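You operate a simulated robot arm through the tools that you are given. There is no shell and no other tool. Be economical: measure what you need, move in short steps, check, and stop when the job is done.

Carry out the task below with a simulated two-armed robot. There is one attempt and no reset: what you move stays moved.

Task
Bend the silver strap into a wide bracket and swing the lever back.
Fine: steady it with the other hand, it ends within 4 cm of its place; green lever for the first bend, back, grey slider to the mark, second bend; pinch nothing.

Only the result counts: the job must be done as asked and must still hold three seconds after the hand-in. Knocking over, shifting, dropping, spilling or breaking anything else fails it.

Robot
Two 7-joint arms with two-finger parallel grippers on one trunk, on a base that drives. Base frame: it is fixed to the floor where the robot stands at the start and does not move with it; the origin is under the middle of the robot, x ahead of it, y to its left, z up. Units: mm, rad, N and s.
The left shoulder is at the start at [70, 134, 1201], the right one opposite. Places, roughly: brown plate with a purple roll (31x10x12 cm) [800, 300, 400]; dented brown tube (19x4x4 cm) [900, 400, 900]; gold square plug (8x4x4 cm) [700, 500, 800]; green lever on the yellow plate [500, 100, 800]; grey slider [600, 0, 800]. Payload 1.57 kg a hand.
The TCP of each hand is the grasp point between the finger pads, 30 mm short of the fingertips. In the tool frame z runs along the fingers and y along their closing line. The gripper opens to 80 mm. The fingers are 17 mm wide and 12 mm thick; the gripper's body (40 by 82 mm) begins 80 mm behind the TCP.
Orientation is that of the tool frame in the base frame, as [roll, pitch, yaw] about the fixed x, y, z axes, in that order (R = Rz(yaw) Ry(pitch) Rx(roll)). With the fingers straight down and closing along the base's y, the tool's x points along the base's -x, its y along +y and its z along -z.

Tools
- The arms move only by the tool nudge_tool. It takes "left_moves", "right_moves" or both (then of equal length, played together; a hand with none holds still); each is a list of rows, each a list of 7 numbers: the shift along the tool's x, y, z in mm, then the turn, a rotation vector about the tool's x, y, z in rad, then the opening, from 0 (shut) to 1 (fully open). In form: [[x, y, z, ax, ay, az, hand], ...]. A call has 1 to 20 rows; each row shifts and turns the commanded pose from where the row before left it, along the tool's axes as they then stand. A row lasts 0.2 s, in which the tool goes at most 50 mm and 0.15 rad; a call with a longer step from one row to the next is refused whole, and so is a gripper value outside its range. A pose out of reach is approached as far as the arm can. The call stops where the force on the tool passes 40 N (or 10 N more than at its start, if that is more) or the arm is blocked; 0.2 s more then pass. The fingers move at their own pace (about 153 mm/s each) and stop on an object; they squeeze with about 20 N. The grip force told is the motor's: it shows also when the fingers shut on nothing. Time passes only in rows, and 0.2 s behind the last, so rows that do not move let the fingers close. It gives the time, the measured TCP pose, the force on the tool (base axes), the opening and the grip force at its end, in the units of the frame above (readings bear some noise), with the torque about the TCP (base axes, N m) and any sound that the robot's microphone picked up.
- Cameras (640 x 400 px; columns grow to the right, rows downward): "scene" is now at [140.6, 13.9, 1405.4]; the picture's right is [0.20, -0.98, 0.00], its down [-0.76, -0.16, -0.63] and it looks along [0.61, 0.13, -0.78] (base axes); focal length 291 px, centre (320, 200). "left" rides on the left gripper at [72, 7, -122] in its tool frame; the picture's right is [-0.09, 1.00, 0.00], its down [-0.84, -0.08, -0.54] and it looks along [-0.54, -0.05, 0.84] (tool axes); focal length 238 px, centre (320, 200). "right" rides on the right gripper at [72, -7, -122] in its tool frame; the picture's right is [0.09, 1.00, 0.00], its down [-0.84, 0.08, -0.54] and it looks along [-0.54, 0.05, 0.84] (tool axes); focal length 238 px, centre (320, 200). There is no depth. A picture from a camera that has moved, and an enlarged one, comes with that camera's place and axes in the base frame and with its lens. The place of the scene camera against the robot may be out by one fixed shift of up to 25 mm in any direction.
- snapshot(camera): a new picture of that camera. The clock stands still meanwhile.
- raise_lower(by): slides the trunk up (or, below 0, down) by that many mm; the arms and the scene camera ride with it, the base frame stays. It gives what a move gives, with no picture.
- steer(legs): drives the robot by 1 to 6 legs, each [ahead, left, turn to the left] in mm, mm and rad, along the robot's own axes; the way and the turn of a leg run together, so that a leg with both is an arc; at most 1500 mm and 3.142 rad a leg. The arms and the cameras ride along, it lands a little off, and it stops where it bumps. It gives what a move gives.
- turn_head(pan, tilt): turns the head with the scene camera to pan (to the left, within 1.501 rad either way) and tilt (down, from -0.506 to 1.204), counted from straight ahead of the robot. It gives what a move gives.
- zoom(camera, box): a new picture of the part [left, top, right, bottom] of that camera's present view, enlarged. The clock stands still meanwhile.
- close_job(): hands the job in; it is judged then, once.

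Work in short steps. Places have to be worked out from the pictures, the camera data and where the tool is seen: move nearer, look again, correct. Check each grasp and each placing, and mend what went wrong. You have 120 turns and 92 pictures in all, those below and enlarged ones among them. Open the grippers and draw the arms clear of the work before you hand the job in, unless the task says otherwise; then end with one line.

The tools are called after "Emit:" as name(argument=value, ...) on one line, values as JSON. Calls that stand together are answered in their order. nudge_tool: Moves the arms, as the interface text tells. Its arguments: {"type":"object","properties":{"left_moves":{"type":"array","items":{"type":"array","items":{"type":"number"}}},"right_moves":{"type":"array","items":{"type":"array","items":{"type":"number"}}}},"required":[]} The other tools are called the same way: raise_lower (by) slides the trunk up or down; steer (legs) drives the base; turn_head (pan, tilt) turns the head that bears the scene camera; snapshot (camera) takes a picture; zoom (camera, box) takes an enlarged picture of a part of a camera's view; close_job () hands the job in.

At the start:

```text
time: 0.0
left_eef_pos: [427.4, 329.7, 1114.5]
left_tcp_rot: [-3.142, 0.0, -3.14]
left_contact_force: [0.0, 0.0, -0.6]
left_ft_torque: [0.0, -0.02, -0.02]
left_opening: 79.9
left_finger_force: 0.1
right_eef_pos: [440.1, -89.6, 1089.2]
right_tcp_rot: [-3.141, 0.001, -3.141]
right_contact_force: [0.6, 0.5, 0.2]
right_ft_torque: [-0.05, 0.04, -0.01]
right_opening: 79.9
right_finger_force: 0.0
trunk travel left (down, up): [-775.0, 165.0]
robot x, y, heading: [-0.1, 2.3, 0.001]
head pan, tilt: [0.202, 0.892]
```

scene: 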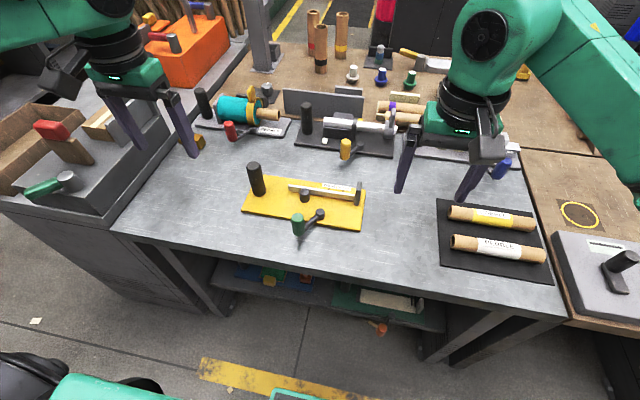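
right: 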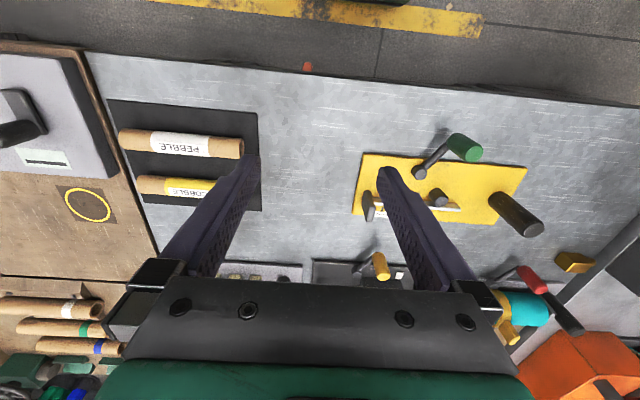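
left: 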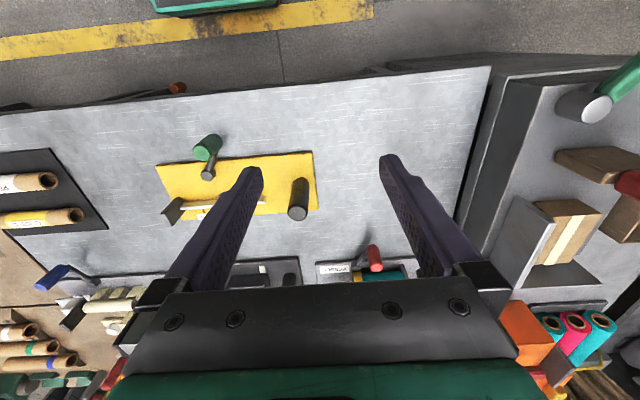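

The yellow plate with the green lever stands near the middle of the bench. I zoom in to see its parts before moving.

Emit:
zoom(camera="scene", box=[220, 150, 390, 256])

Emit:
zoom(camera="right", box=[340, 120, 560, 257])

Emit:
zoom(camera="left", box=[140, 120, 340, 245])

```text
3.76 times, centred on (305, 203) of scene
camera zoom: at [140.6, 13.9, 1405.4], right [0.2, -0.98, 0.0], down [-0.76, -0.16, -0.63], along [0.61, 0.13, -0.78], focal length 1095 px, centre (376, 189)
```

zoom: 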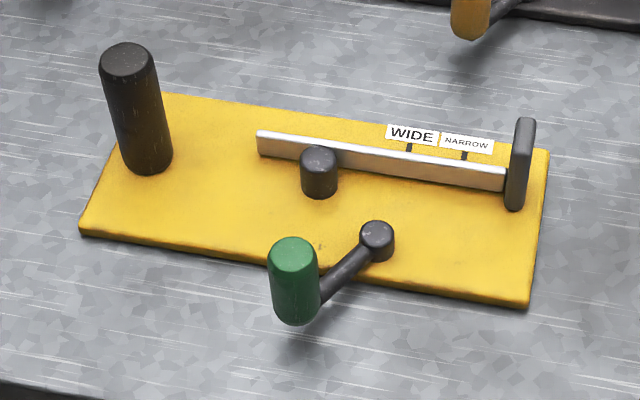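

```text
2.91 times, centred on (450, 188) of right
camera zoom: at [369.8, -96.0, 1211.5], right [-0.09, 1.0, 0.0], down [0.84, 0.08, 0.54], along [0.54, 0.05, -0.84], focal length 693 px, centre (-58, 234)
```

zoom: 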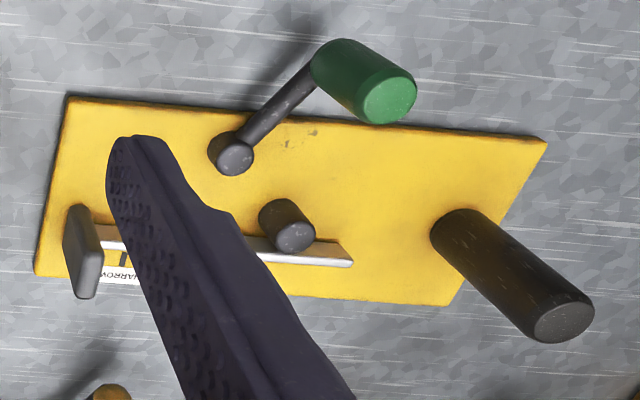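

```text
3.20 times, centred on (240, 182) of left
camera zoom: at [354.6, 335.7, 1236.3], right [0.09, 1.0, 0.0], down [0.84, -0.08, 0.54], along [0.54, -0.05, -0.84], focal length 763 px, centre (576, 256)
```

zoom: 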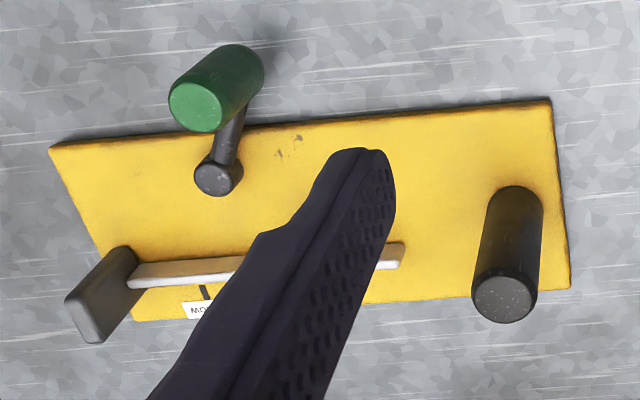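

Triangulating with the two hand cameras gives these positions:

| Part | x | y | z |
|---|---|---|---|
| Green handle top | 480 | 138 | 886 |
| Lever hub | 544 | 101 | – |
| Black hold post top | 588 | 276 | 910 |
| Grey slider top | 611 | 16 | 872 |

I move the left hand above the black post first.

Emit:
nudge_tool(left_moves=[[-40, -13.5, 20, 0, 0, 0, 1], [-40, -13.5, 30, 0, 0, 0, 1], [-40, -13.5, 40, 0, 0, 0, 1], [-40, -13.5, 40, 0, 0, 0, 1], [0, 0, 10, 0, 0, 0, 1], [0, 0, 0, 0, 0, 0, 1]])

Emit:
snapshot(camera="left")

Emit:
snapshot(camera="scene")

```text
refused: row 2 steps farther than a row can; nothing moved
```

```text
85 pictures are left
camera left: at [354.6, 335.7, 1236.3], right [0.09, 1.0, 0.0], down [0.84, -0.08, 0.54], along [0.54, -0.05, -0.84], focal length 238 px, centre (320, 200)
```

left: 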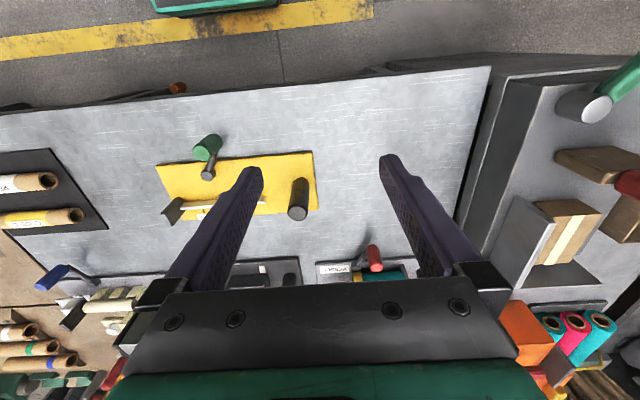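

```text
84 pictures are left
camera scene: at [140.6, 13.9, 1405.4], right [0.2, -0.98, 0.0], down [-0.76, -0.16, -0.63], along [0.61, 0.13, -0.78], focal length 291 px, centre (320, 200)
```

scene: 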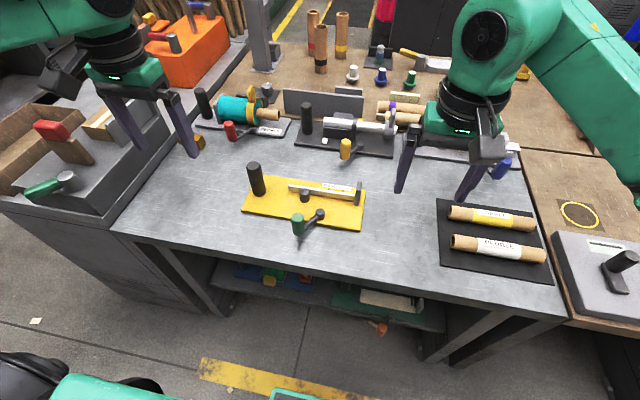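

The rows were too long, so nothing moved. I use shorter steps.

Emit:
nudge_tool(left_moves=[[-27, -9, 25, 0, 0, 0, 1], [-27, -9, 25, 0, 0, 0, 1], [-27, -9, 25, 0, 0, 0, 1], [-27, -9, 25, 0, 0, 0, 1], [-27, -9, 25, 0, 0, 0, 1], [-26, -9, 25, 0, 0, 0, 1], [0, 0, 0, 0, 0, 0, 1]])

```text
time: 1.6
left_eef_pos: [561.2, 277.6, 974.2]
left_tcp_rot: [-3.141, 0.0, -3.141]
left_contact_force: [0.4, -0.5, -0.4]
left_ft_torque: [-0.02, -0.03, 0.01]
left_opening: 80.0
left_finger_force: 0.1
left hand out of reach, approached as far as the arm can: row 6
right_eef_pos: [439.7, -88.5, 1089.0]
right_tcp_rot: [-3.141, 0.0, -3.141]
right_contact_force: [0.1, 0.0, 0.3]
right_ft_torque: [0.03, 0.02, 0.02]
right_opening: 80.1
right_finger_force: 0.1
trunk travel left (down, up): [-775.0, 165.0]
robot x, y, heading: [0.4, 0.2, 0.006]
head pan, tilt: [0.202, 0.892]
```

The left hand runs out of reach at x≈561. I drive 100 mm ahead; the hand is well above everything on the bench.

Emit:
steer(legs=[[100, 0, 0]])

Emit:
snapshot(camera="scene")

Emit:
snapshot(camera="left")

```text
time: 2.8
left_eef_pos: [658.2, 278.4, 975.9]
left_tcp_rot: [3.141, 0.004, -3.14]
left_contact_force: [0.0, -1.0, 0.9]
left_ft_torque: [-0.02, -0.04, -0.03]
left_opening: 80.3
left_finger_force: 0.1
right_eef_pos: [538.3, -89.9, 1090.5]
right_tcp_rot: [3.139, 0.002, 3.142]
right_contact_force: [-0.4, 0.0, 0.5]
right_ft_torque: [0.03, 0.01, -0.01]
right_opening: 80.2
right_finger_force: 0.0
trunk travel left (down, up): [-775.0, 165.0]
robot x, y, heading: [102.4, -0.2, -0.0]
head pan, tilt: [0.202, 0.892]
```

```text
83 pictures are left
camera scene: at [237.6, 13.7, 1405.7], right [0.2, -0.98, 0.0], down [-0.76, -0.16, -0.63], along [0.62, 0.13, -0.78], focal length 291 px, centre (320, 200)
```

scene: 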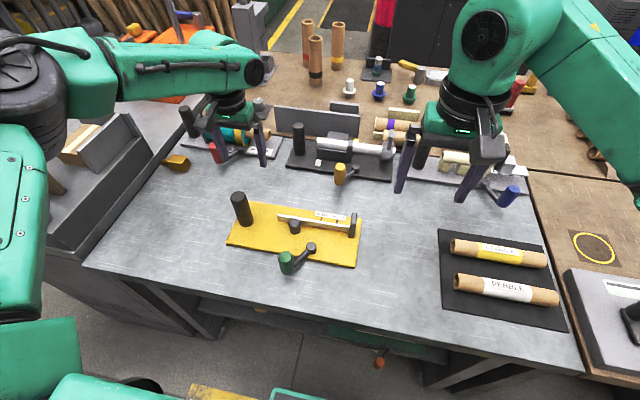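

```text
82 pictures are left
camera left: at [585.6, 284.8, 1097.3], right [0.09, 1.0, 0.0], down [0.83, -0.08, 0.55], along [0.54, -0.05, -0.84], focal length 238 px, centre (320, 200)
```

left: 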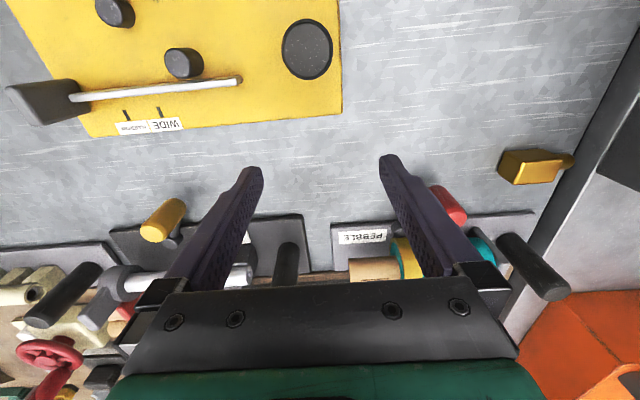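

The post checks at (588, 276). I back the left hand over it, and move the right hand so its camera looks closely at the lever.

Emit:
nudge_tool(left_moves=[[35, -1, 0, 0, 0, 0, 1], [35, -1, 5, 0, 0, 0, 1], [0, 0, 0, 0, 0, 0, 1], [0, 0, 0, 0, 0, 0, 1], [0, 0, 0, 0, 0, 0, 1], [0, 0, 0, 0, 0, 0, 1]], right_moves=[[15, 30, 15, 0, 0, 0, 1], [15, 30, 15, 0, 0, 0, 1], [15, 30, 15, 0, 0, 0, 1], [15, 30, 15, 0, 0, 0, 1], [15, 30, 15, 0, 0, 0, 1], [15, 30, 15, 0, 0, 0, 1]])

Emit:
snapshot(camera="right")

Emit:
snapshot(camera="left")

```text
time: 4.2
left_eef_pos: [589.8, 275.4, 968.4]
left_tcp_rot: [-3.14, 0.004, -3.14]
left_contact_force: [0.1, 0.3, -1.1]
left_ft_torque: [-0.02, 0.0, 0.01]
left_opening: 80.0
left_finger_force: 0.0
right_eef_pos: [449.5, 90.0, 996.8]
right_tcp_rot: [-3.14, -0.001, 3.141]
right_contact_force: [0.8, 0.6, -0.3]
right_ft_torque: [-0.02, 0.01, -0.02]
right_opening: 80.0
right_finger_force: 0.1
trunk travel left (down, up): [-775.0, 165.0]
robot x, y, heading: [100.9, -0.1, -0.0]
head pan, tilt: [0.202, 0.892]
```

```text
81 pictures are left
camera right: at [378.9, 84.3, 1119.0], right [-0.09, 1.0, 0.0], down [0.84, 0.08, 0.54], along [0.54, 0.05, -0.84], focal length 238 px, centre (320, 200)
```

right: 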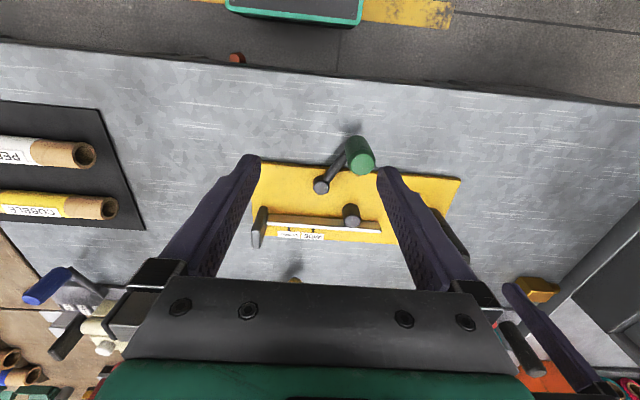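

```text
80 pictures are left
camera left: at [517.3, 282.8, 1090.8], right [0.09, 1.0, 0.0], down [0.84, -0.08, 0.54], along [0.54, -0.05, -0.84], focal length 238 px, centre (320, 200)
```

left: 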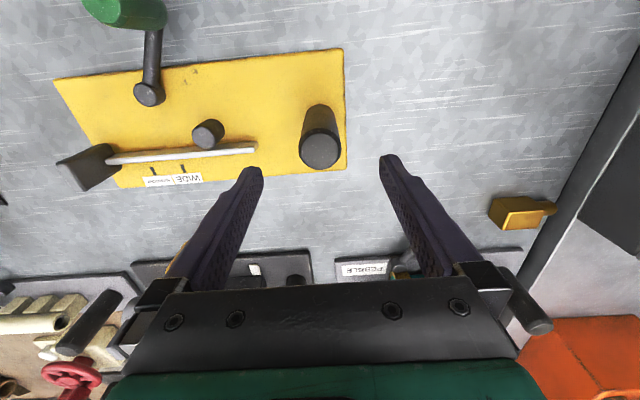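

I enlarge the mechanism in the right camera.

Emit:
zoom(camera="right", box=[230, 120, 470, 270])

Emit:
zoom(camera="left", box=[40, 20, 360, 220])

```text
2.67 times, centred on (350, 195) of right
camera zoom: at [378.9, 84.3, 1119.0], right [-0.09, 1.0, 0.0], down [0.84, 0.08, 0.54], along [0.54, 0.05, -0.84], focal length 636 px, centre (240, 213)
```

zoom: 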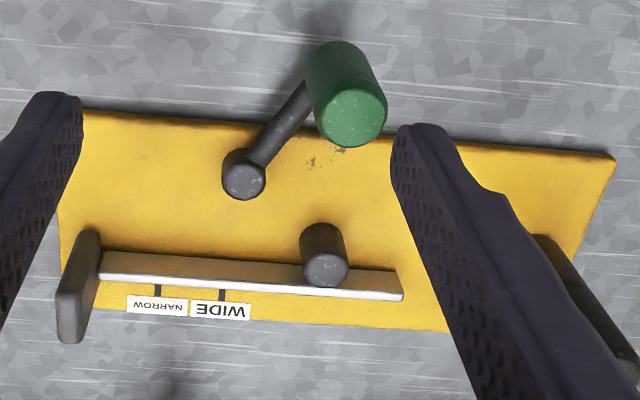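

```text
2.00 times, centred on (200, 120) of left
camera zoom: at [517.3, 282.8, 1090.8], right [0.09, 1.0, 0.0], down [0.84, -0.08, 0.54], along [0.54, -0.05, -0.84], focal length 477 px, centre (560, 360)
```

zoom: 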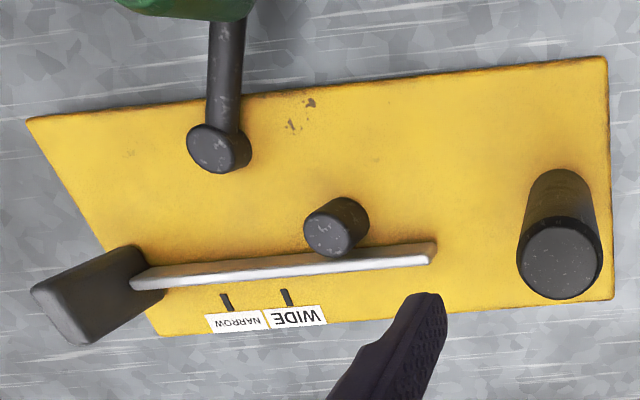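

The handle (Ø≈35, z≈832–886) swings about the hub at (544, 101). I lower the left hand around the post and grip it, while the right hand moves above the green handle.

Emit:
nudge_tool(left_moves=[[1, 0.5, 30, 0, 0, 0, 1], [0, 0, 30, 0, 0, 0, 1], [0, 0, 26, 0, 0, 0, 1], [0, 0, 0, 0, 0, 0, 0], [0, 0, 0, 0, 0, 0, 0], [0, 0, 0, 0, 0, 0, 0]], right_moves=[[-10, 16, 20, 0, 0, 0, 1], [-10, 16, 16, 0, 0, 0, 1], [-10, 16, 0, 0, 0, 0, 1], [0, 0, 0, 0, 0, 0, 1], [0, 0, 0, 0, 0, 0, 1], [0, 0, 0, 0, 0, 0, 1]])

Emit:
snapshot(camera="right")

Emit:
snapshot(camera="left")

```text
time: 5.5
left_eef_pos: [589.8, 278.1, 883.3]
left_tcp_rot: [-3.141, 0.002, -3.14]
left_contact_force: [0.1, 1.0, -0.4]
left_ft_torque: [-0.29, -0.45, -0.02]
left_opening: 36.0
left_finger_force: 19.9
right_eef_pos: [479.5, 137.8, 962.1]
right_tcp_rot: [3.141, 0.0, -3.141]
right_contact_force: [-0.4, 0.3, 0.0]
right_ft_torque: [-0.02, 0.02, 0.05]
right_opening: 80.0
right_finger_force: 0.1
trunk travel left (down, up): [-775.0, 165.0]
robot x, y, heading: [99.7, -0.2, 0.004]
head pan, tilt: [0.202, 0.892]
```

```text
77 pictures are left
camera right: at [409.0, 131.6, 1084.5], right [-0.09, 1.0, 0.0], down [0.84, 0.08, 0.54], along [0.54, 0.05, -0.84], focal length 238 px, centre (320, 200)
```

right: 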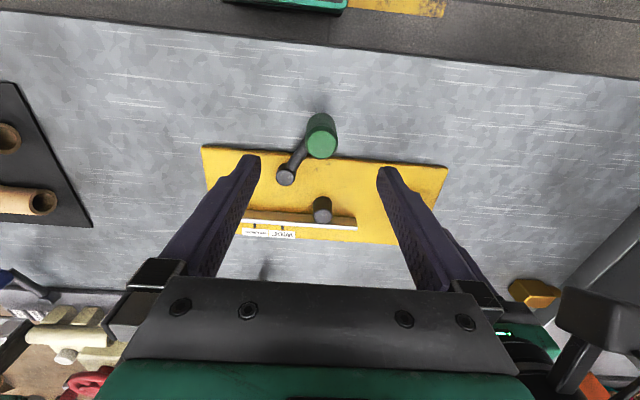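

```text
76 pictures are left
camera left: at [516.5, 283.3, 1004.8], right [0.09, 1.0, 0.0], down [0.84, -0.08, 0.54], along [0.54, -0.05, -0.84], focal length 238 px, centre (320, 200)
```

left: 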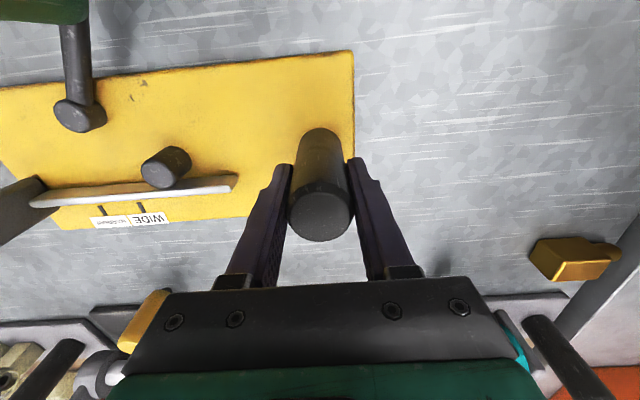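

The post is gripped (36 mm). The handle checks at about (476, 139), so I lower the right hand around it and close.

Emit:
nudge_tool(right_moves=[[3, 1, 32, 0, 0, 0, 1], [0, 0, 32, 0, 0, 0, 1], [0, 0, 28, 0, 0, 0, 1], [0, 0, 0, 0, 0, 0, 0], [0, 0, 0, 0, 0, 0, 0], [0, 0, 0, 0, 0, 0, 0]])

Emit:
snapshot(camera="right")

```text
time: 7.0
left_eef_pos: [589.8, 275.4, 882.5]
left_tcp_rot: [3.14, 0.002, -3.141]
left_contact_force: [-1.2, -2.8, -0.4]
left_ft_torque: [0.52, 0.22, 0.08]
left_opening: 35.8
left_finger_force: 19.6
right_eef_pos: [476.1, 138.2, 869.8]
right_tcp_rot: [3.141, 0.0, -3.139]
right_contact_force: [-1.1, 1.6, 0.7]
right_ft_torque: [-0.41, -0.15, 0.13]
right_opening: 29.1
right_finger_force: 20.0
trunk travel left (down, up): [-775.0, 165.0]
robot x, y, heading: [95.2, 1.4, -0.002]
head pan, tilt: [0.202, 0.892]
```

```text
75 pictures are left
camera right: at [405.5, 131.6, 992.5], right [-0.09, 1.0, 0.0], down [0.84, 0.08, 0.54], along [0.54, 0.05, -0.84], focal length 238 px, centre (320, 200)
```

right: 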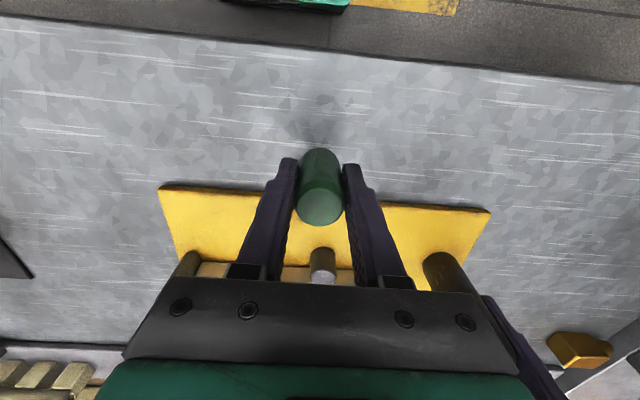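

I have the handle (29 mm). With the lever radius of 78 mm at 151° about the hub, I try a small swing toward the left (+y), turning the hand with it.

Emit:
nudge_tool(right_moves=[[-4.07, 6.57, 0, 0, 0, 0.1, 0], [-4.07, 6.57, 0, 0, 0, 0.1, 0], [-4.07, 6.57, 0, 0, 0, 0.1, 0], [0, 0, 0, 0, 0, 0, 0]])

Emit:
snapshot(camera="left")

```text
time: 8.0
left_eef_pos: [588.6, 277.2, 882.3]
left_tcp_rot: [-3.141, 0.003, -3.139]
left_contact_force: [-0.1, -0.1, 0.1]
left_ft_torque: [0.01, 0.0, 0.0]
left_opening: 0.0
left_finger_force: 19.6
right_eef_pos: [490.4, 158.2, 871.4]
right_tcp_rot: [3.139, 0.001, 2.842]
right_contact_force: [0.7, 0.7, -0.4]
right_ft_torque: [-0.48, -0.35, 0.07]
right_opening: 28.9
right_finger_force: 20.2
trunk travel left (down, up): [-775.0, 165.0]
robot x, y, heading: [99.2, 0.2, -0.002]
head pan, tilt: [0.202, 0.892]
```

```text
74 pictures are left
camera left: at [516.0, 283.1, 1004.9], right [0.09, 1.0, 0.0], down [0.84, -0.08, 0.54], along [0.54, -0.05, -0.84], focal length 238 px, centre (320, 200)
```

left: 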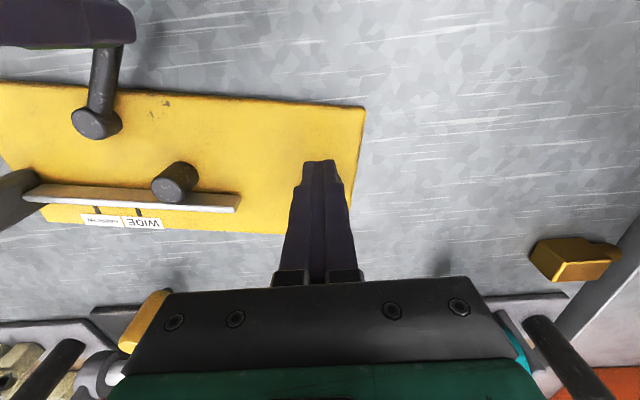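

The left fingers are now fully shut and the post is not between them. I look at the scene before doing anything else.

Emit:
snapshot(camera="scene")

Emit:
zoom(camera="scene", box=[190, 150, 400, 281])

Emit:
snapshot(camera="right")

```text
73 pictures are left
camera scene: at [240.1, 14.2, 1405.5], right [0.2, -0.98, 0.0], down [-0.76, -0.16, -0.63], along [0.61, 0.13, -0.78], focal length 291 px, centre (320, 200)
```

scene: 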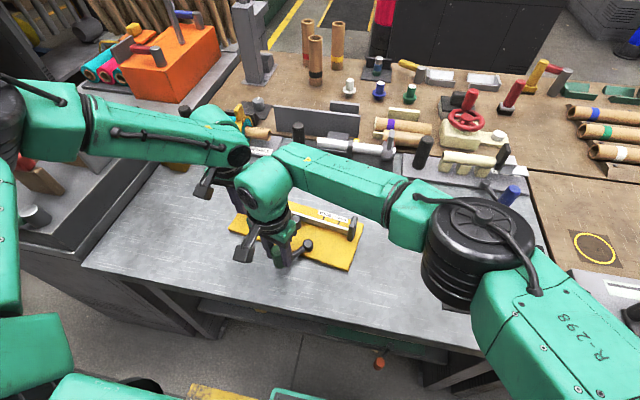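

```text
3.05 times, centred on (295, 216) of scene
camera zoom: at [240.1, 14.2, 1405.5], right [0.2, -0.98, 0.0], down [-0.76, -0.16, -0.63], along [0.61, 0.13, -0.78], focal length 886 px, centre (396, 153)
```

zoom: 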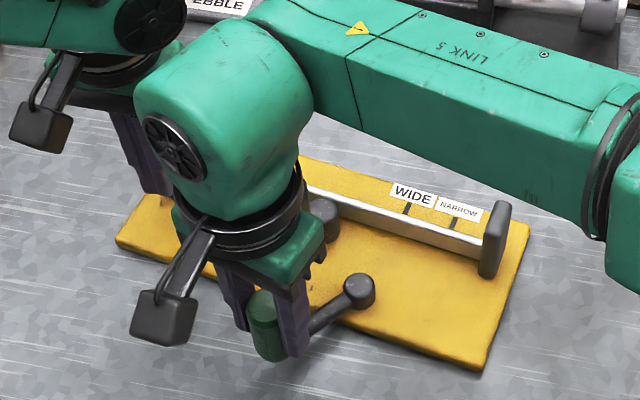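

```text
71 pictures are left
camera right: at [421.4, 173.0, 993.6], right [0.21, 0.98, 0.0], down [0.82, -0.17, 0.54], along [0.53, -0.11, -0.84], focal length 238 px, centre (320, 200)
```

right: 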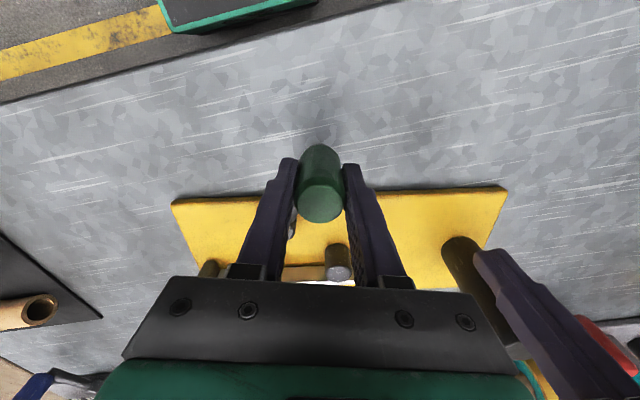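

The plate turned rigidly clockwise by about 0.2 rad and the post slid out along the left fingers. The lever is either blocked in that direction or needs a firmer hold. I free the left hand, lift it and turn it 90° so its fingers close along x and resist that rotation.

Emit:
nudge_tool(left_moves=[[0, 0, 0, 0, 0, 0, 0.3], [0, 0, -45, 0, 0, 0, 0.3], [0, 0, -45, 0, 0, 0, 0.6], [0, 0, 0, 0, 0, 0.143, 1], [0, 0, 0, 0, 0, 0.143, 1], [0, 0, 0, 0, 0, 0.143, 1], [0, 0, 0, 0, 0, 0.143, 1], [0, 0, 0, 0, 0, 0.143, 1], [0, 0, 0, 0, 0, 0.143, 1], [0, 0, 0, 0, 0, 0.143, 1], [0, 0, 0, 0, 0, 0.143, 1], [0, 0, 0, 0, 0, 0.143, 1], [0, 0, 0, 0, 0, 0.143, 1], [0, 0, 0, 0, 0, 0.143, 1], [0, 0, 0, 0, 0, 0, 1]])

Emit:
snapshot(camera="left")

```text
time: 11.2
left_eef_pos: [590.7, 277.2, 972.5]
left_tcp_rot: [3.14, 0.0, 1.569]
left_contact_force: [-0.2, 0.4, -0.9]
left_ft_torque: [-0.01, 0.01, 0.01]
left_opening: 80.1
left_finger_force: 0.2
right_eef_pos: [491.3, 157.9, 870.9]
right_tcp_rot: [-3.142, 0.0, 2.842]
right_contact_force: [-0.3, 0.0, -0.2]
right_ft_torque: [-0.39, 0.11, -0.04]
right_opening: 29.0
right_finger_force: 19.9
trunk travel left (down, up): [-775.0, 165.0]
robot x, y, heading: [100.0, -1.7, -0.001]
head pan, tilt: [0.202, 0.892]
```

```text
70 pictures are left
camera left: at [595.1, 349.1, 1095.2], right [1.0, -0.09, 0.0], down [-0.08, -0.84, 0.54], along [-0.05, -0.54, -0.84], focal length 238 px, centre (320, 200)
```

left: 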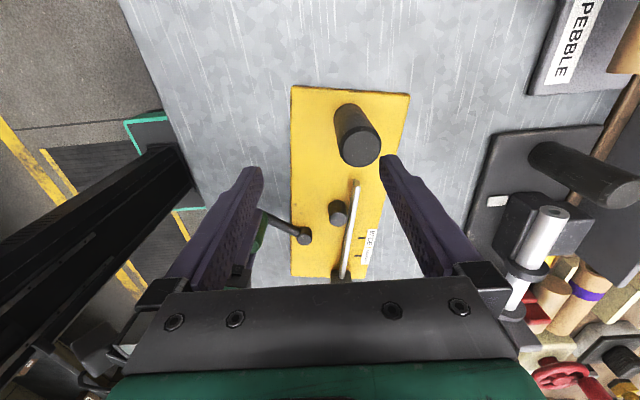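

The post is now at (622, 277). I shift the left hand over it, lower and grip it with fingers closing along x.

Emit:
nudge_tool(left_moves=[[0, 31, 5, 0, 0, 0, 1], [0, 0, 0, 0, 0, 0, 1], [0, 0, 40, 0, 0, 0, 1], [0, 0, 43, 0, 0, 0, 1], [0, 0, 0, 0, 0, 0, 0], [0, 0, 0, 0, 0, 0, 0], [0, 0, 0, 0, 0, 0, 0]])

Emit:
snapshot(camera="left")

```text
time: 12.8
left_eef_pos: [616.8, 281.9, 884.1]
left_tcp_rot: [3.136, -0.002, 1.572]
left_contact_force: [11.6, 7.3, 1.0]
left_ft_torque: [-0.13, 0.66, 0.22]
left_opening: 35.4
left_finger_force: 20.0
right_eef_pos: [490.7, 157.7, 871.0]
right_tcp_rot: [-3.14, -0.002, 2.843]
right_contact_force: [-10.7, -8.3, -0.1]
right_ft_torque: [0.39, -0.27, -0.14]
right_opening: 28.9
right_finger_force: 20.2
trunk travel left (down, up): [-775.0, 165.0]
robot x, y, heading: [97.1, 1.4, -0.002]
head pan, tilt: [0.202, 0.892]
```

```text
69 pictures are left
camera left: at [623.0, 352.0, 1006.8], right [1.0, -0.09, 0.01], down [-0.08, -0.84, 0.54], along [-0.05, -0.54, -0.84], focal length 238 px, centre (320, 200)
```

left: 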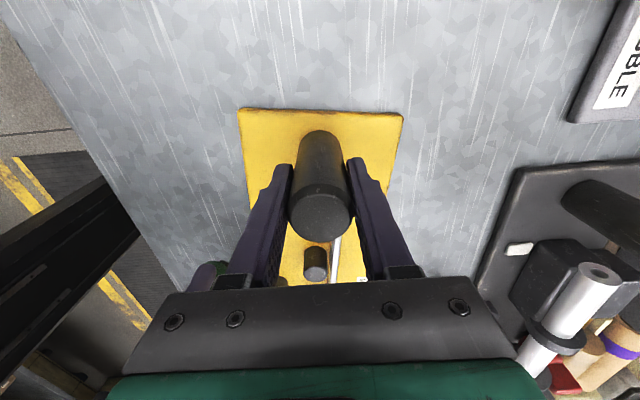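

The grip on the post is firm. Now I bring the plate home: left hand −x by about 32 mm while the right hand reverses its swing.

Emit:
nudge_tool(left_moves=[[0, -10, 0, 0, 0, -0.06, 0], [0, -10, 0, 0, 0, -0.06, 0], [0, -10, 0, 0, 0, -0.06, 0], [0, 0, 0, 0, 0, 0, 0]], right_moves=[[3.39, -6.94, 0, 0, 0, -0.1, 0], [3.39, -6.94, 0, 0, 0, -0.1, 0], [3.39, -6.94, 0, 0, 0, -0.1, 0], [0, 0, 0, 0, 0, 0, 0]])

Emit:
snapshot(camera="left")

Emit:
snapshot(camera="right")

```text
time: 13.8
left_eef_pos: [589.1, 275.1, 883.9]
left_tcp_rot: [3.14, 0.0, 1.75]
left_contact_force: [-0.6, -3.5, 0.4]
left_ft_torque: [0.21, 0.03, 0.03]
left_opening: 34.9
left_finger_force: 19.7
right_eef_pos: [476.2, 139.8, 871.1]
right_tcp_rot: [3.139, 0.0, -3.138]
right_contact_force: [-0.7, 3.0, 5.2]
right_ft_torque: [-0.42, -0.12, -0.03]
right_opening: 29.1
right_finger_force: 20.4
trunk travel left (down, up): [-775.0, 165.0]
robot x, y, heading: [97.1, 0.3, 0.002]
head pan, tilt: [0.202, 0.892]
```

```text
68 pictures are left
camera left: at [581.8, 347.7, 1005.9], right [1.0, 0.09, 0.0], down [0.07, -0.84, 0.54], along [0.05, -0.54, -0.84], focal length 238 px, centre (320, 200)
```

left: 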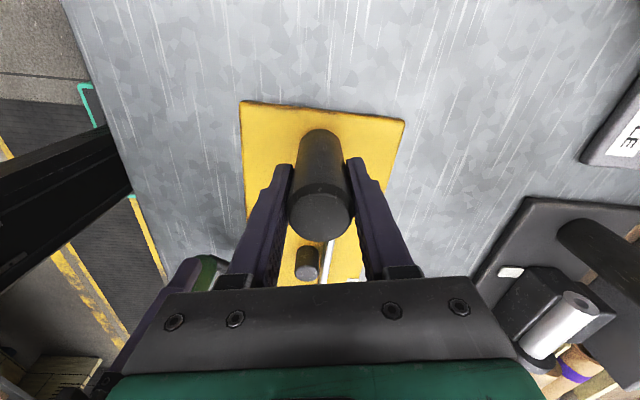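

```text
67 pictures are left
camera right: at [405.0, 132.9, 993.6], right [-0.09, 1.0, 0.0], down [0.84, 0.08, 0.54], along [0.54, 0.05, -0.84], focal length 238 px, centre (320, 200)
```

right: 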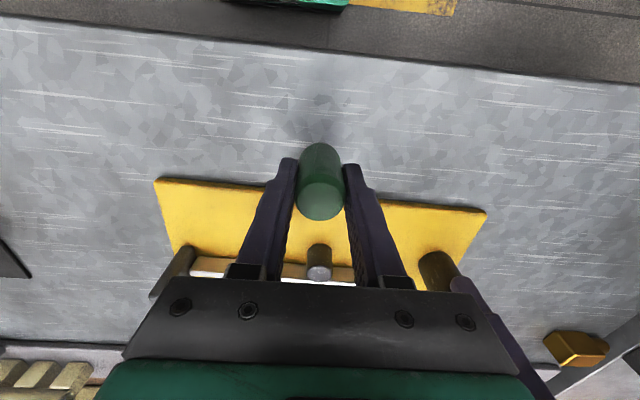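

The plate is home again and held by both hands. I now try a small swing the other way (toward −y) and watch the forces.

Emit:
nudge_tool(right_moves=[[3.4, -6.97, 0, 0, 0, -0.1, 0], [3.4, -6.97, 0, 0, 0, -0.1, 0]])

Emit:
snapshot(camera="right")

```text
time: 14.3
left_eef_pos: [589.9, 275.2, 883.9]
left_tcp_rot: [3.14, 0.0, 1.751]
left_contact_force: [-0.6, -4.9, -0.6]
left_ft_torque: [-0.19, 0.21, 0.15]
left_opening: 35.4
left_finger_force: 19.7
right_eef_pos: [471.4, 126.7, 872.5]
right_tcp_rot: [3.139, 0.0, -2.938]
right_contact_force: [-0.3, 5.0, 3.4]
right_ft_torque: [0.45, -0.29, 0.14]
right_opening: 29.3
right_finger_force: 20.1
trunk travel left (down, up): [-775.0, 165.0]
robot x, y, heading: [97.3, -2.2, 0.003]
head pan, tilt: [0.202, 0.892]
```

```text
66 pictures are left
camera right: at [402.2, 104.4, 993.7], right [-0.29, 0.96, 0.0], down [0.8, 0.24, 0.54], along [0.52, 0.16, -0.84], focal length 238 px, centre (320, 200)
```

right: 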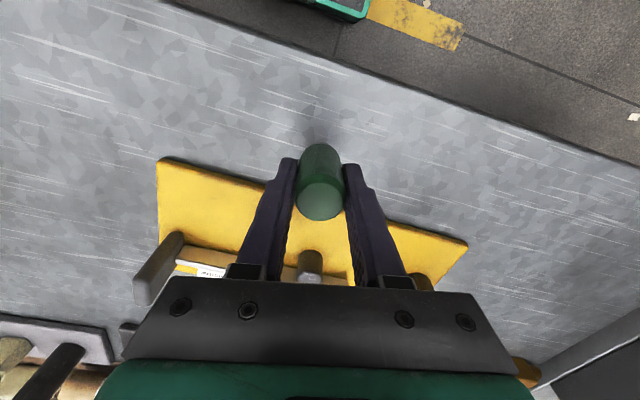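

The lever turns freely this way (5 N, left hand unmoved). I continue the swing.

Emit:
nudge_tool(right_moves=[[3.4, -6.97, 0, 0, 0, -0.1, 0], [3.4, -6.97, 0, 0, 0, -0.1, 0], [3.4, -6.97, 0, 0, 0, -0.1, 0], [3.4, -6.97, 0, 0, 0, -0.1, 0]])

Emit:
snapshot(camera="scene")

Emit:
snapshot(camera="right")

```text
time: 15.3
left_eef_pos: [590.4, 276.7, 885.7]
left_tcp_rot: [3.138, -0.001, 1.75]
left_contact_force: [1.9, -3.5, -1.0]
left_ft_torque: [0.31, 0.03, 0.23]
left_opening: 34.9
left_finger_force: 20.8
right_eef_pos: [467.1, 93.8, 871.7]
right_tcp_rot: [-3.141, 0.0, -2.54]
right_contact_force: [-3.9, 4.4, 8.2]
right_ft_torque: [-0.26, -0.3, 0.15]
right_opening: 29.6
right_finger_force: 19.8
trunk travel left (down, up): [-775.0, 165.0]
robot x, y, heading: [99.4, 0.1, -0.005]
head pan, tilt: [0.202, 0.892]
```

```text
65 pictures are left
camera scene: at [239.2, 14.3, 1405.6], right [0.2, -0.98, 0.0], down [-0.76, -0.16, -0.63], along [0.62, 0.13, -0.78], focal length 291 px, centre (320, 200)
```

scene: 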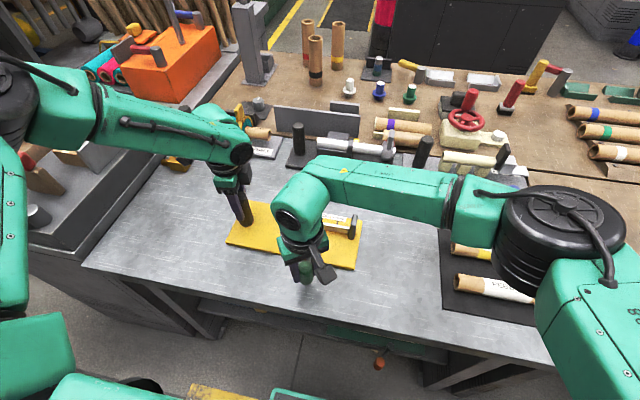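

```text
64 pictures are left
camera right: at [412.6, 48.9, 993.5], right [-0.64, 0.77, 0.0], down [0.65, 0.54, 0.54], along [0.42, 0.35, -0.84], focal length 238 px, centre (320, 200)
```

right: 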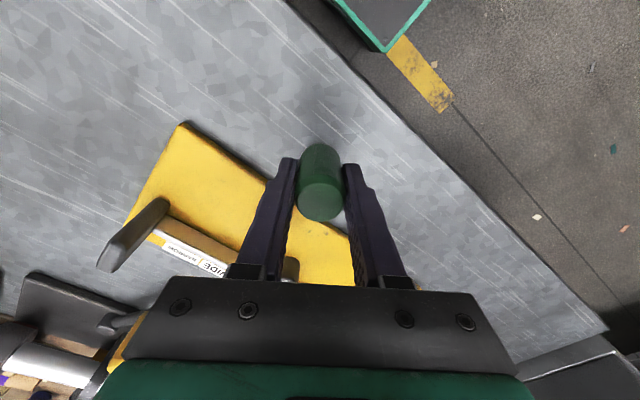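

Continuing smoothly; I go another 0.5 rad and watch force and sound.

Emit:
nudge_tool(right_moves=[[3.4, -6.97, 0, 0, 0, -0.1, 0], [3.4, -6.97, 0, 0, 0, -0.1, 0], [3.4, -6.97, 0, 0, 0, -0.1, 0], [3.4, -6.97, 0, 0, 0, -0.1, 0], [3.4, -6.97, 0, 0, 0, -0.1, 0]])

Emit:
snapshot(camera="left")

Emit:
snapshot(camera="scene")

```text
time: 16.6
left_eef_pos: [590.3, 276.2, 883.8]
left_tcp_rot: [-3.141, 0.003, 1.75]
left_contact_force: [-3.9, -10.4, 0.8]
left_ft_torque: [-0.16, 0.62, 0.16]
left_opening: 35.6
left_finger_force: 19.8
right_eef_pos: [480.9, 59.1, 871.6]
right_tcp_rot: [3.141, 0.002, -2.04]
right_contact_force: [3.4, 10.2, 0.0]
right_ft_torque: [-0.27, -0.19, -0.03]
right_opening: 29.1
right_finger_force: 20.1
trunk travel left (down, up): [-775.0, 165.0]
robot x, y, heading: [97.2, -1.2, 0.002]
head pan, tilt: [0.202, 0.892]
```

```text
63 pictures are left
camera left: at [583.5, 346.7, 1006.0], right [1.0, 0.09, 0.0], down [0.07, -0.84, 0.54], along [0.05, -0.54, -0.84], focal length 238 px, centre (320, 200)
```

left: 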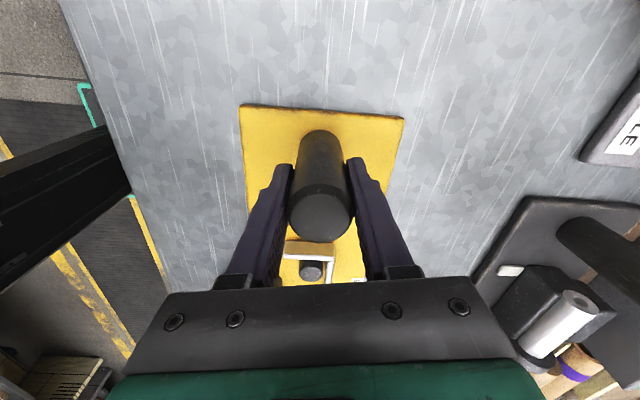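

```text
62 pictures are left
camera scene: at [241.1, 13.6, 1405.3], right [0.2, -0.98, 0.0], down [-0.76, -0.16, -0.63], along [0.61, 0.13, -0.78], focal length 291 px, centre (320, 200)
```

scene: 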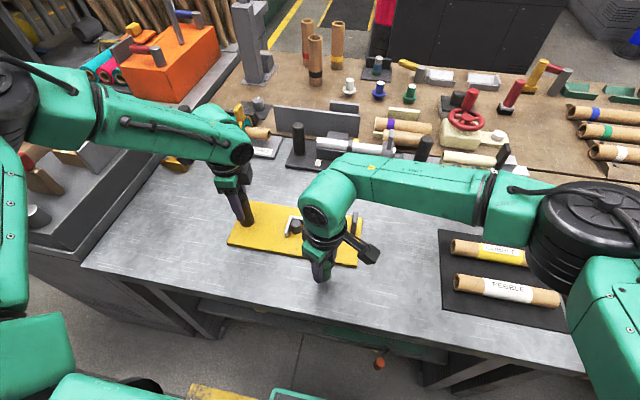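

The strap's free end has bent toward the robot around the pin. I zoom in to check whether the bend is complete.

Emit:
zoom(camera="left", box=[240, 220, 400, 300])

Emit:
zoom(camera="scene", box=[210, 180, 390, 292])

```text
4.00 times, centred on (320, 260) of left
camera zoom: at [583.5, 346.7, 1006.0], right [1.0, 0.09, 0.0], down [0.07, -0.84, 0.54], along [0.05, -0.54, -0.84], focal length 953 px, centre (320, -40)
```

zoom: 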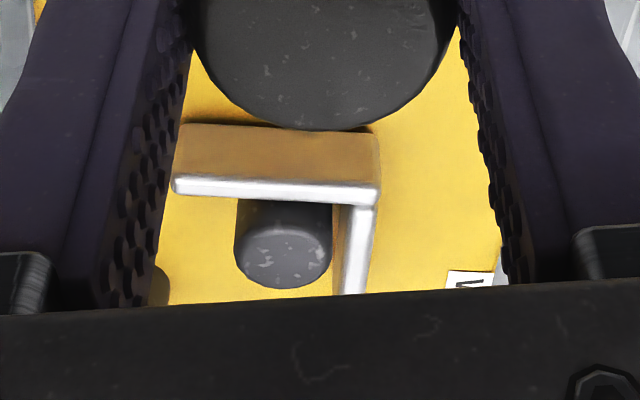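

```text
3.56 times, centred on (300, 236) of scene
camera zoom: at [241.1, 13.6, 1405.3], right [0.2, -0.98, 0.0], down [-0.76, -0.16, -0.63], along [0.61, 0.13, -0.78], focal length 1034 px, centre (391, 72)
```

zoom: 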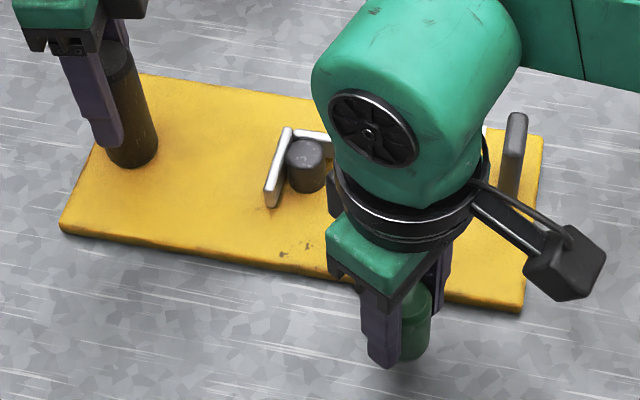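

The bend looks close to 90° with slightly more resistance. I nudge 0.1 rad further to see whether the lever has reached its stop.

Emit:
nudge_tool(right_moves=[[3.4, -6.97, 0, 0, 0, -0.1, 0], [0, 0, 0, 0, 0, 0, 0]])

Emit:
zoom(camera="left", box=[240, 220, 400, 300])

```text
time: 17.1
left_eef_pos: [591.0, 275.5, 883.3]
left_tcp_rot: [-3.141, 0.0, 1.751]
left_contact_force: [-4.5, -14.1, 0.4]
left_ft_torque: [-0.06, 0.68, 0.15]
left_opening: 35.1
left_finger_force: 19.9
right_eef_pos: [482.9, 58.7, 870.8]
right_tcp_rot: [-3.14, 0.002, -2.04]
right_contact_force: [4.5, 12.9, 0.1]
right_ft_torque: [-0.13, -0.38, 0.05]
right_opening: 29.4
right_finger_force: 19.8
right hand out of reach, approached as far as the arm can: row 1
trunk travel left (down, up): [-775.0, 165.0]
robot x, y, heading: [101.3, 2.5, 0.004]
head pan, tilt: [0.202, 0.892]
```

```text
4.00 times, centred on (320, 260) of left
camera zoom: at [583.3, 347.1, 1006.2], right [1.0, 0.09, 0.0], down [0.07, -0.84, 0.54], along [0.05, -0.54, -0.84], focal length 953 px, centre (320, -40)
```

zoom: 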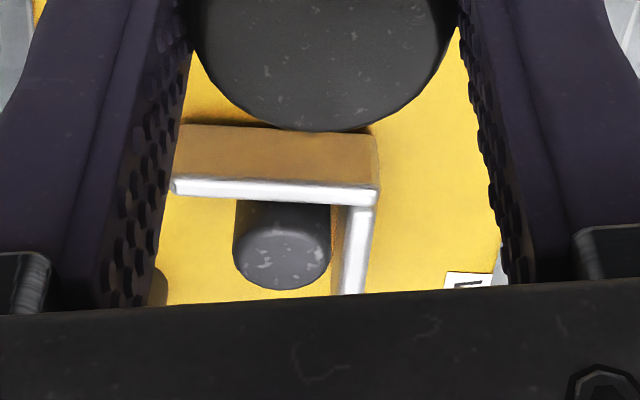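

The wrist turn is at its limit, not the lever. I try one more small step of pure translation, with the handle turning in the grip, to feel for the lever's end.

Emit:
nudge_tool(right_moves=[[3.4, -6.97, 0, 0, 0, 0.1, 0], [3.4, -6.97, 0, 0, 0, 0, 0], [0, 0, 0, 0, 0, 0, 0]])

Emit:
zoom(camera="left", box=[240, 220, 400, 300])

Emit:
zoom(camera="scene", box=[210, 180, 390, 292])

```text
time: 17.9
left_eef_pos: [589.9, 275.4, 884.5]
left_tcp_rot: [3.141, 0.001, 1.749]
left_contact_force: [-3.5, -10.1, -0.9]
left_ft_torque: [-0.08, 0.47, 0.13]
left_opening: 35.4
left_finger_force: 20.1
right_eef_pos: [489.7, 46.0, 871.9]
right_tcp_rot: [3.141, -0.001, -2.142]
right_contact_force: [2.6, 10.0, 2.2]
right_ft_torque: [-0.01, -0.29, -0.05]
right_opening: 28.9
right_finger_force: 19.6
trunk travel left (down, up): [-775.0, 165.0]
robot x, y, heading: [102.4, -2.2, 0.002]
head pan, tilt: [0.202, 0.892]
```

```text
4.00 times, centred on (320, 260) of left
camera zoom: at [582.8, 348.0, 1006.4], right [1.0, 0.09, 0.0], down [0.07, -0.84, 0.54], along [0.05, -0.54, -0.84], focal length 953 px, centre (320, -40)
```

zoom: 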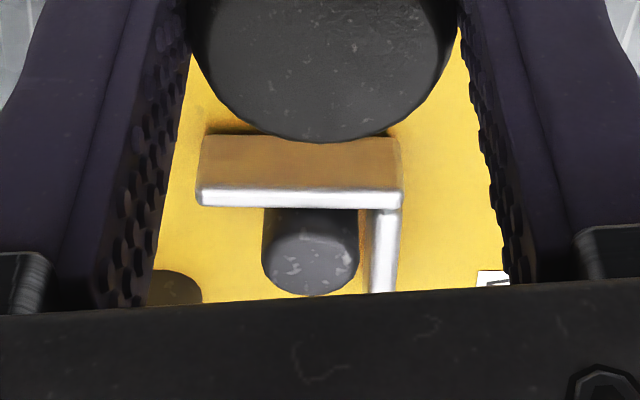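

```text
3.56 times, centred on (300, 236) of scene
camera zoom: at [240.0, 14.1, 1405.5], right [0.2, -0.98, 0.0], down [-0.76, -0.16, -0.63], along [0.61, 0.13, -0.78], focal length 1034 px, centre (391, 72)
```

zoom: 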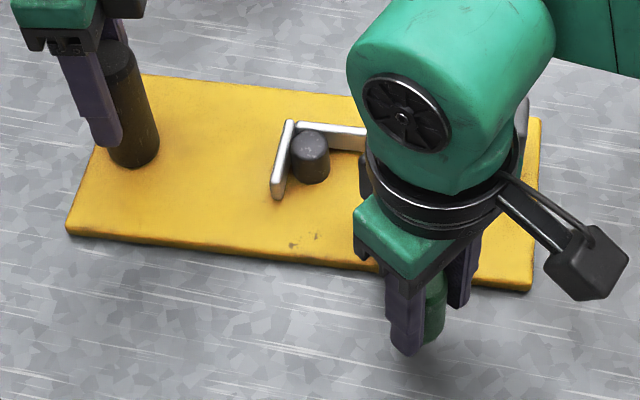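

The plate has now started to turn slightly with the lever, so the lever is at its end and the first bend is complete at 90°. I swing the lever back along the same arc.

Emit:
nudge_tool(right_moves=[[-3.4, 6.97, 0, 0, 0, 0, 0], [-3.4, 6.97, 0, 0, 0, 0, 0], [-3.39, 6.93, 0, 0, 0, 0.1, 0], [-3.39, 6.93, 0, 0, 0, 0.1, 0], [-3.39, 6.93, 0, 0, 0, 0.1, 0], [-3.39, 6.93, 0, 0, 0, 0.1, 0], [-3.39, 6.93, 0, 0, 0, 0.1, 0], [-3.39, 6.93, 0, 0, 0, 0.1, 0], [-3.39, 6.93, 0, 0, 0, 0.1, 0], [-3.39, 6.93, 0, 0, 0, 0.1, 0], [-3.39, 6.93, 0, 0, 0, 0.1, 0], [0, 0, 0, 0, 0, 0, 0]])

Emit:
snapshot(camera="right")

Emit:
snapshot(camera="left")

```text
time: 20.6
left_eef_pos: [591.6, 276.9, 885.0]
left_tcp_rot: [3.14, -0.002, 1.75]
left_contact_force: [1.5, 2.2, 3.3]
left_ft_torque: [0.2, 0.55, -0.11]
left_opening: 35.4
left_finger_force: 20.0
right_eef_pos: [472.9, 126.7, 871.6]
right_tcp_rot: [-3.141, 0.0, -3.045]
right_contact_force: [0.4, -1.5, -0.2]
right_ft_torque: [-0.05, -0.06, -0.03]
right_opening: 27.7
right_finger_force: 19.8
trunk travel left (down, up): [-775.0, 165.0]
robot x, y, heading: [104.5, -1.1, -0.0]
head pan, tilt: [0.202, 0.892]
```

```text
56 pictures are left
camera right: at [402.4, 112.6, 993.7], right [-0.19, 0.98, 0.0], down [0.83, 0.16, 0.54], along [0.53, 0.1, -0.84], focal length 238 px, centre (320, 200)
```

right: 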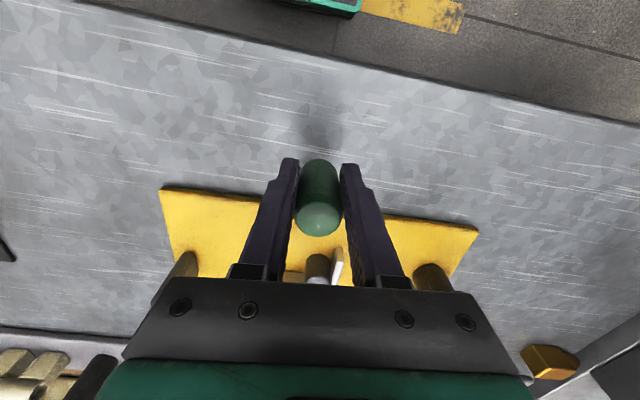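

```text
55 pictures are left
camera left: at [583.3, 347.6, 1006.5], right [1.0, 0.09, 0.0], down [0.07, -0.84, 0.54], along [0.05, -0.54, -0.84], focal length 238 px, centre (320, 200)
```

left: 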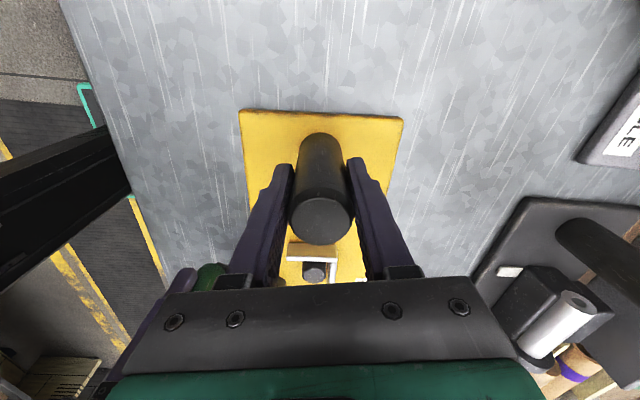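

The lever is nearly back. Two more small steps bring it to its starting stop.

Emit:
nudge_tool(right_moves=[[-3.39, 6.93, 0, 0, 0, 0.1, 0], [-2.5, 5, 0, 0, 0, 0.0, 0], [0, 0, 0, 0, 0, 0, 0]])

Emit:
snapshot(camera="right")

```text
time: 21.4
left_eef_pos: [590.6, 276.7, 885.3]
left_tcp_rot: [3.135, 0.0, 1.752]
left_contact_force: [18.4, 16.6, 2.8]
left_ft_torque: [-0.19, 0.31, 0.16]
left_opening: 35.1
left_finger_force: 20.1
right_eef_pos: [474.2, 138.6, 870.7]
right_tcp_rot: [-3.14, -0.002, 3.141]
right_contact_force: [-17.3, -16.3, 1.5]
right_ft_torque: [0.03, -0.06, -0.13]
right_opening: 27.7
right_finger_force: 20.5
trunk travel left (down, up): [-775.0, 165.0]
robot x, y, heading: [100.2, 1.6, 0.002]
head pan, tilt: [0.202, 0.892]
```

```text
54 pictures are left
camera right: at [404.8, 131.8, 993.5], right [-0.09, 1.0, 0.0], down [0.84, 0.08, 0.54], along [0.54, 0.05, -0.84], focal length 238 px, centre (320, 200)
```

right: 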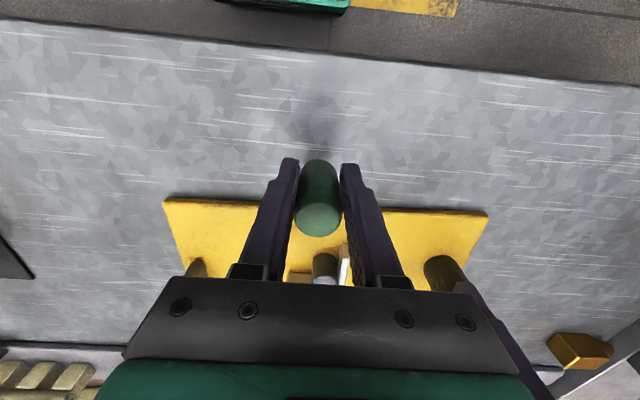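

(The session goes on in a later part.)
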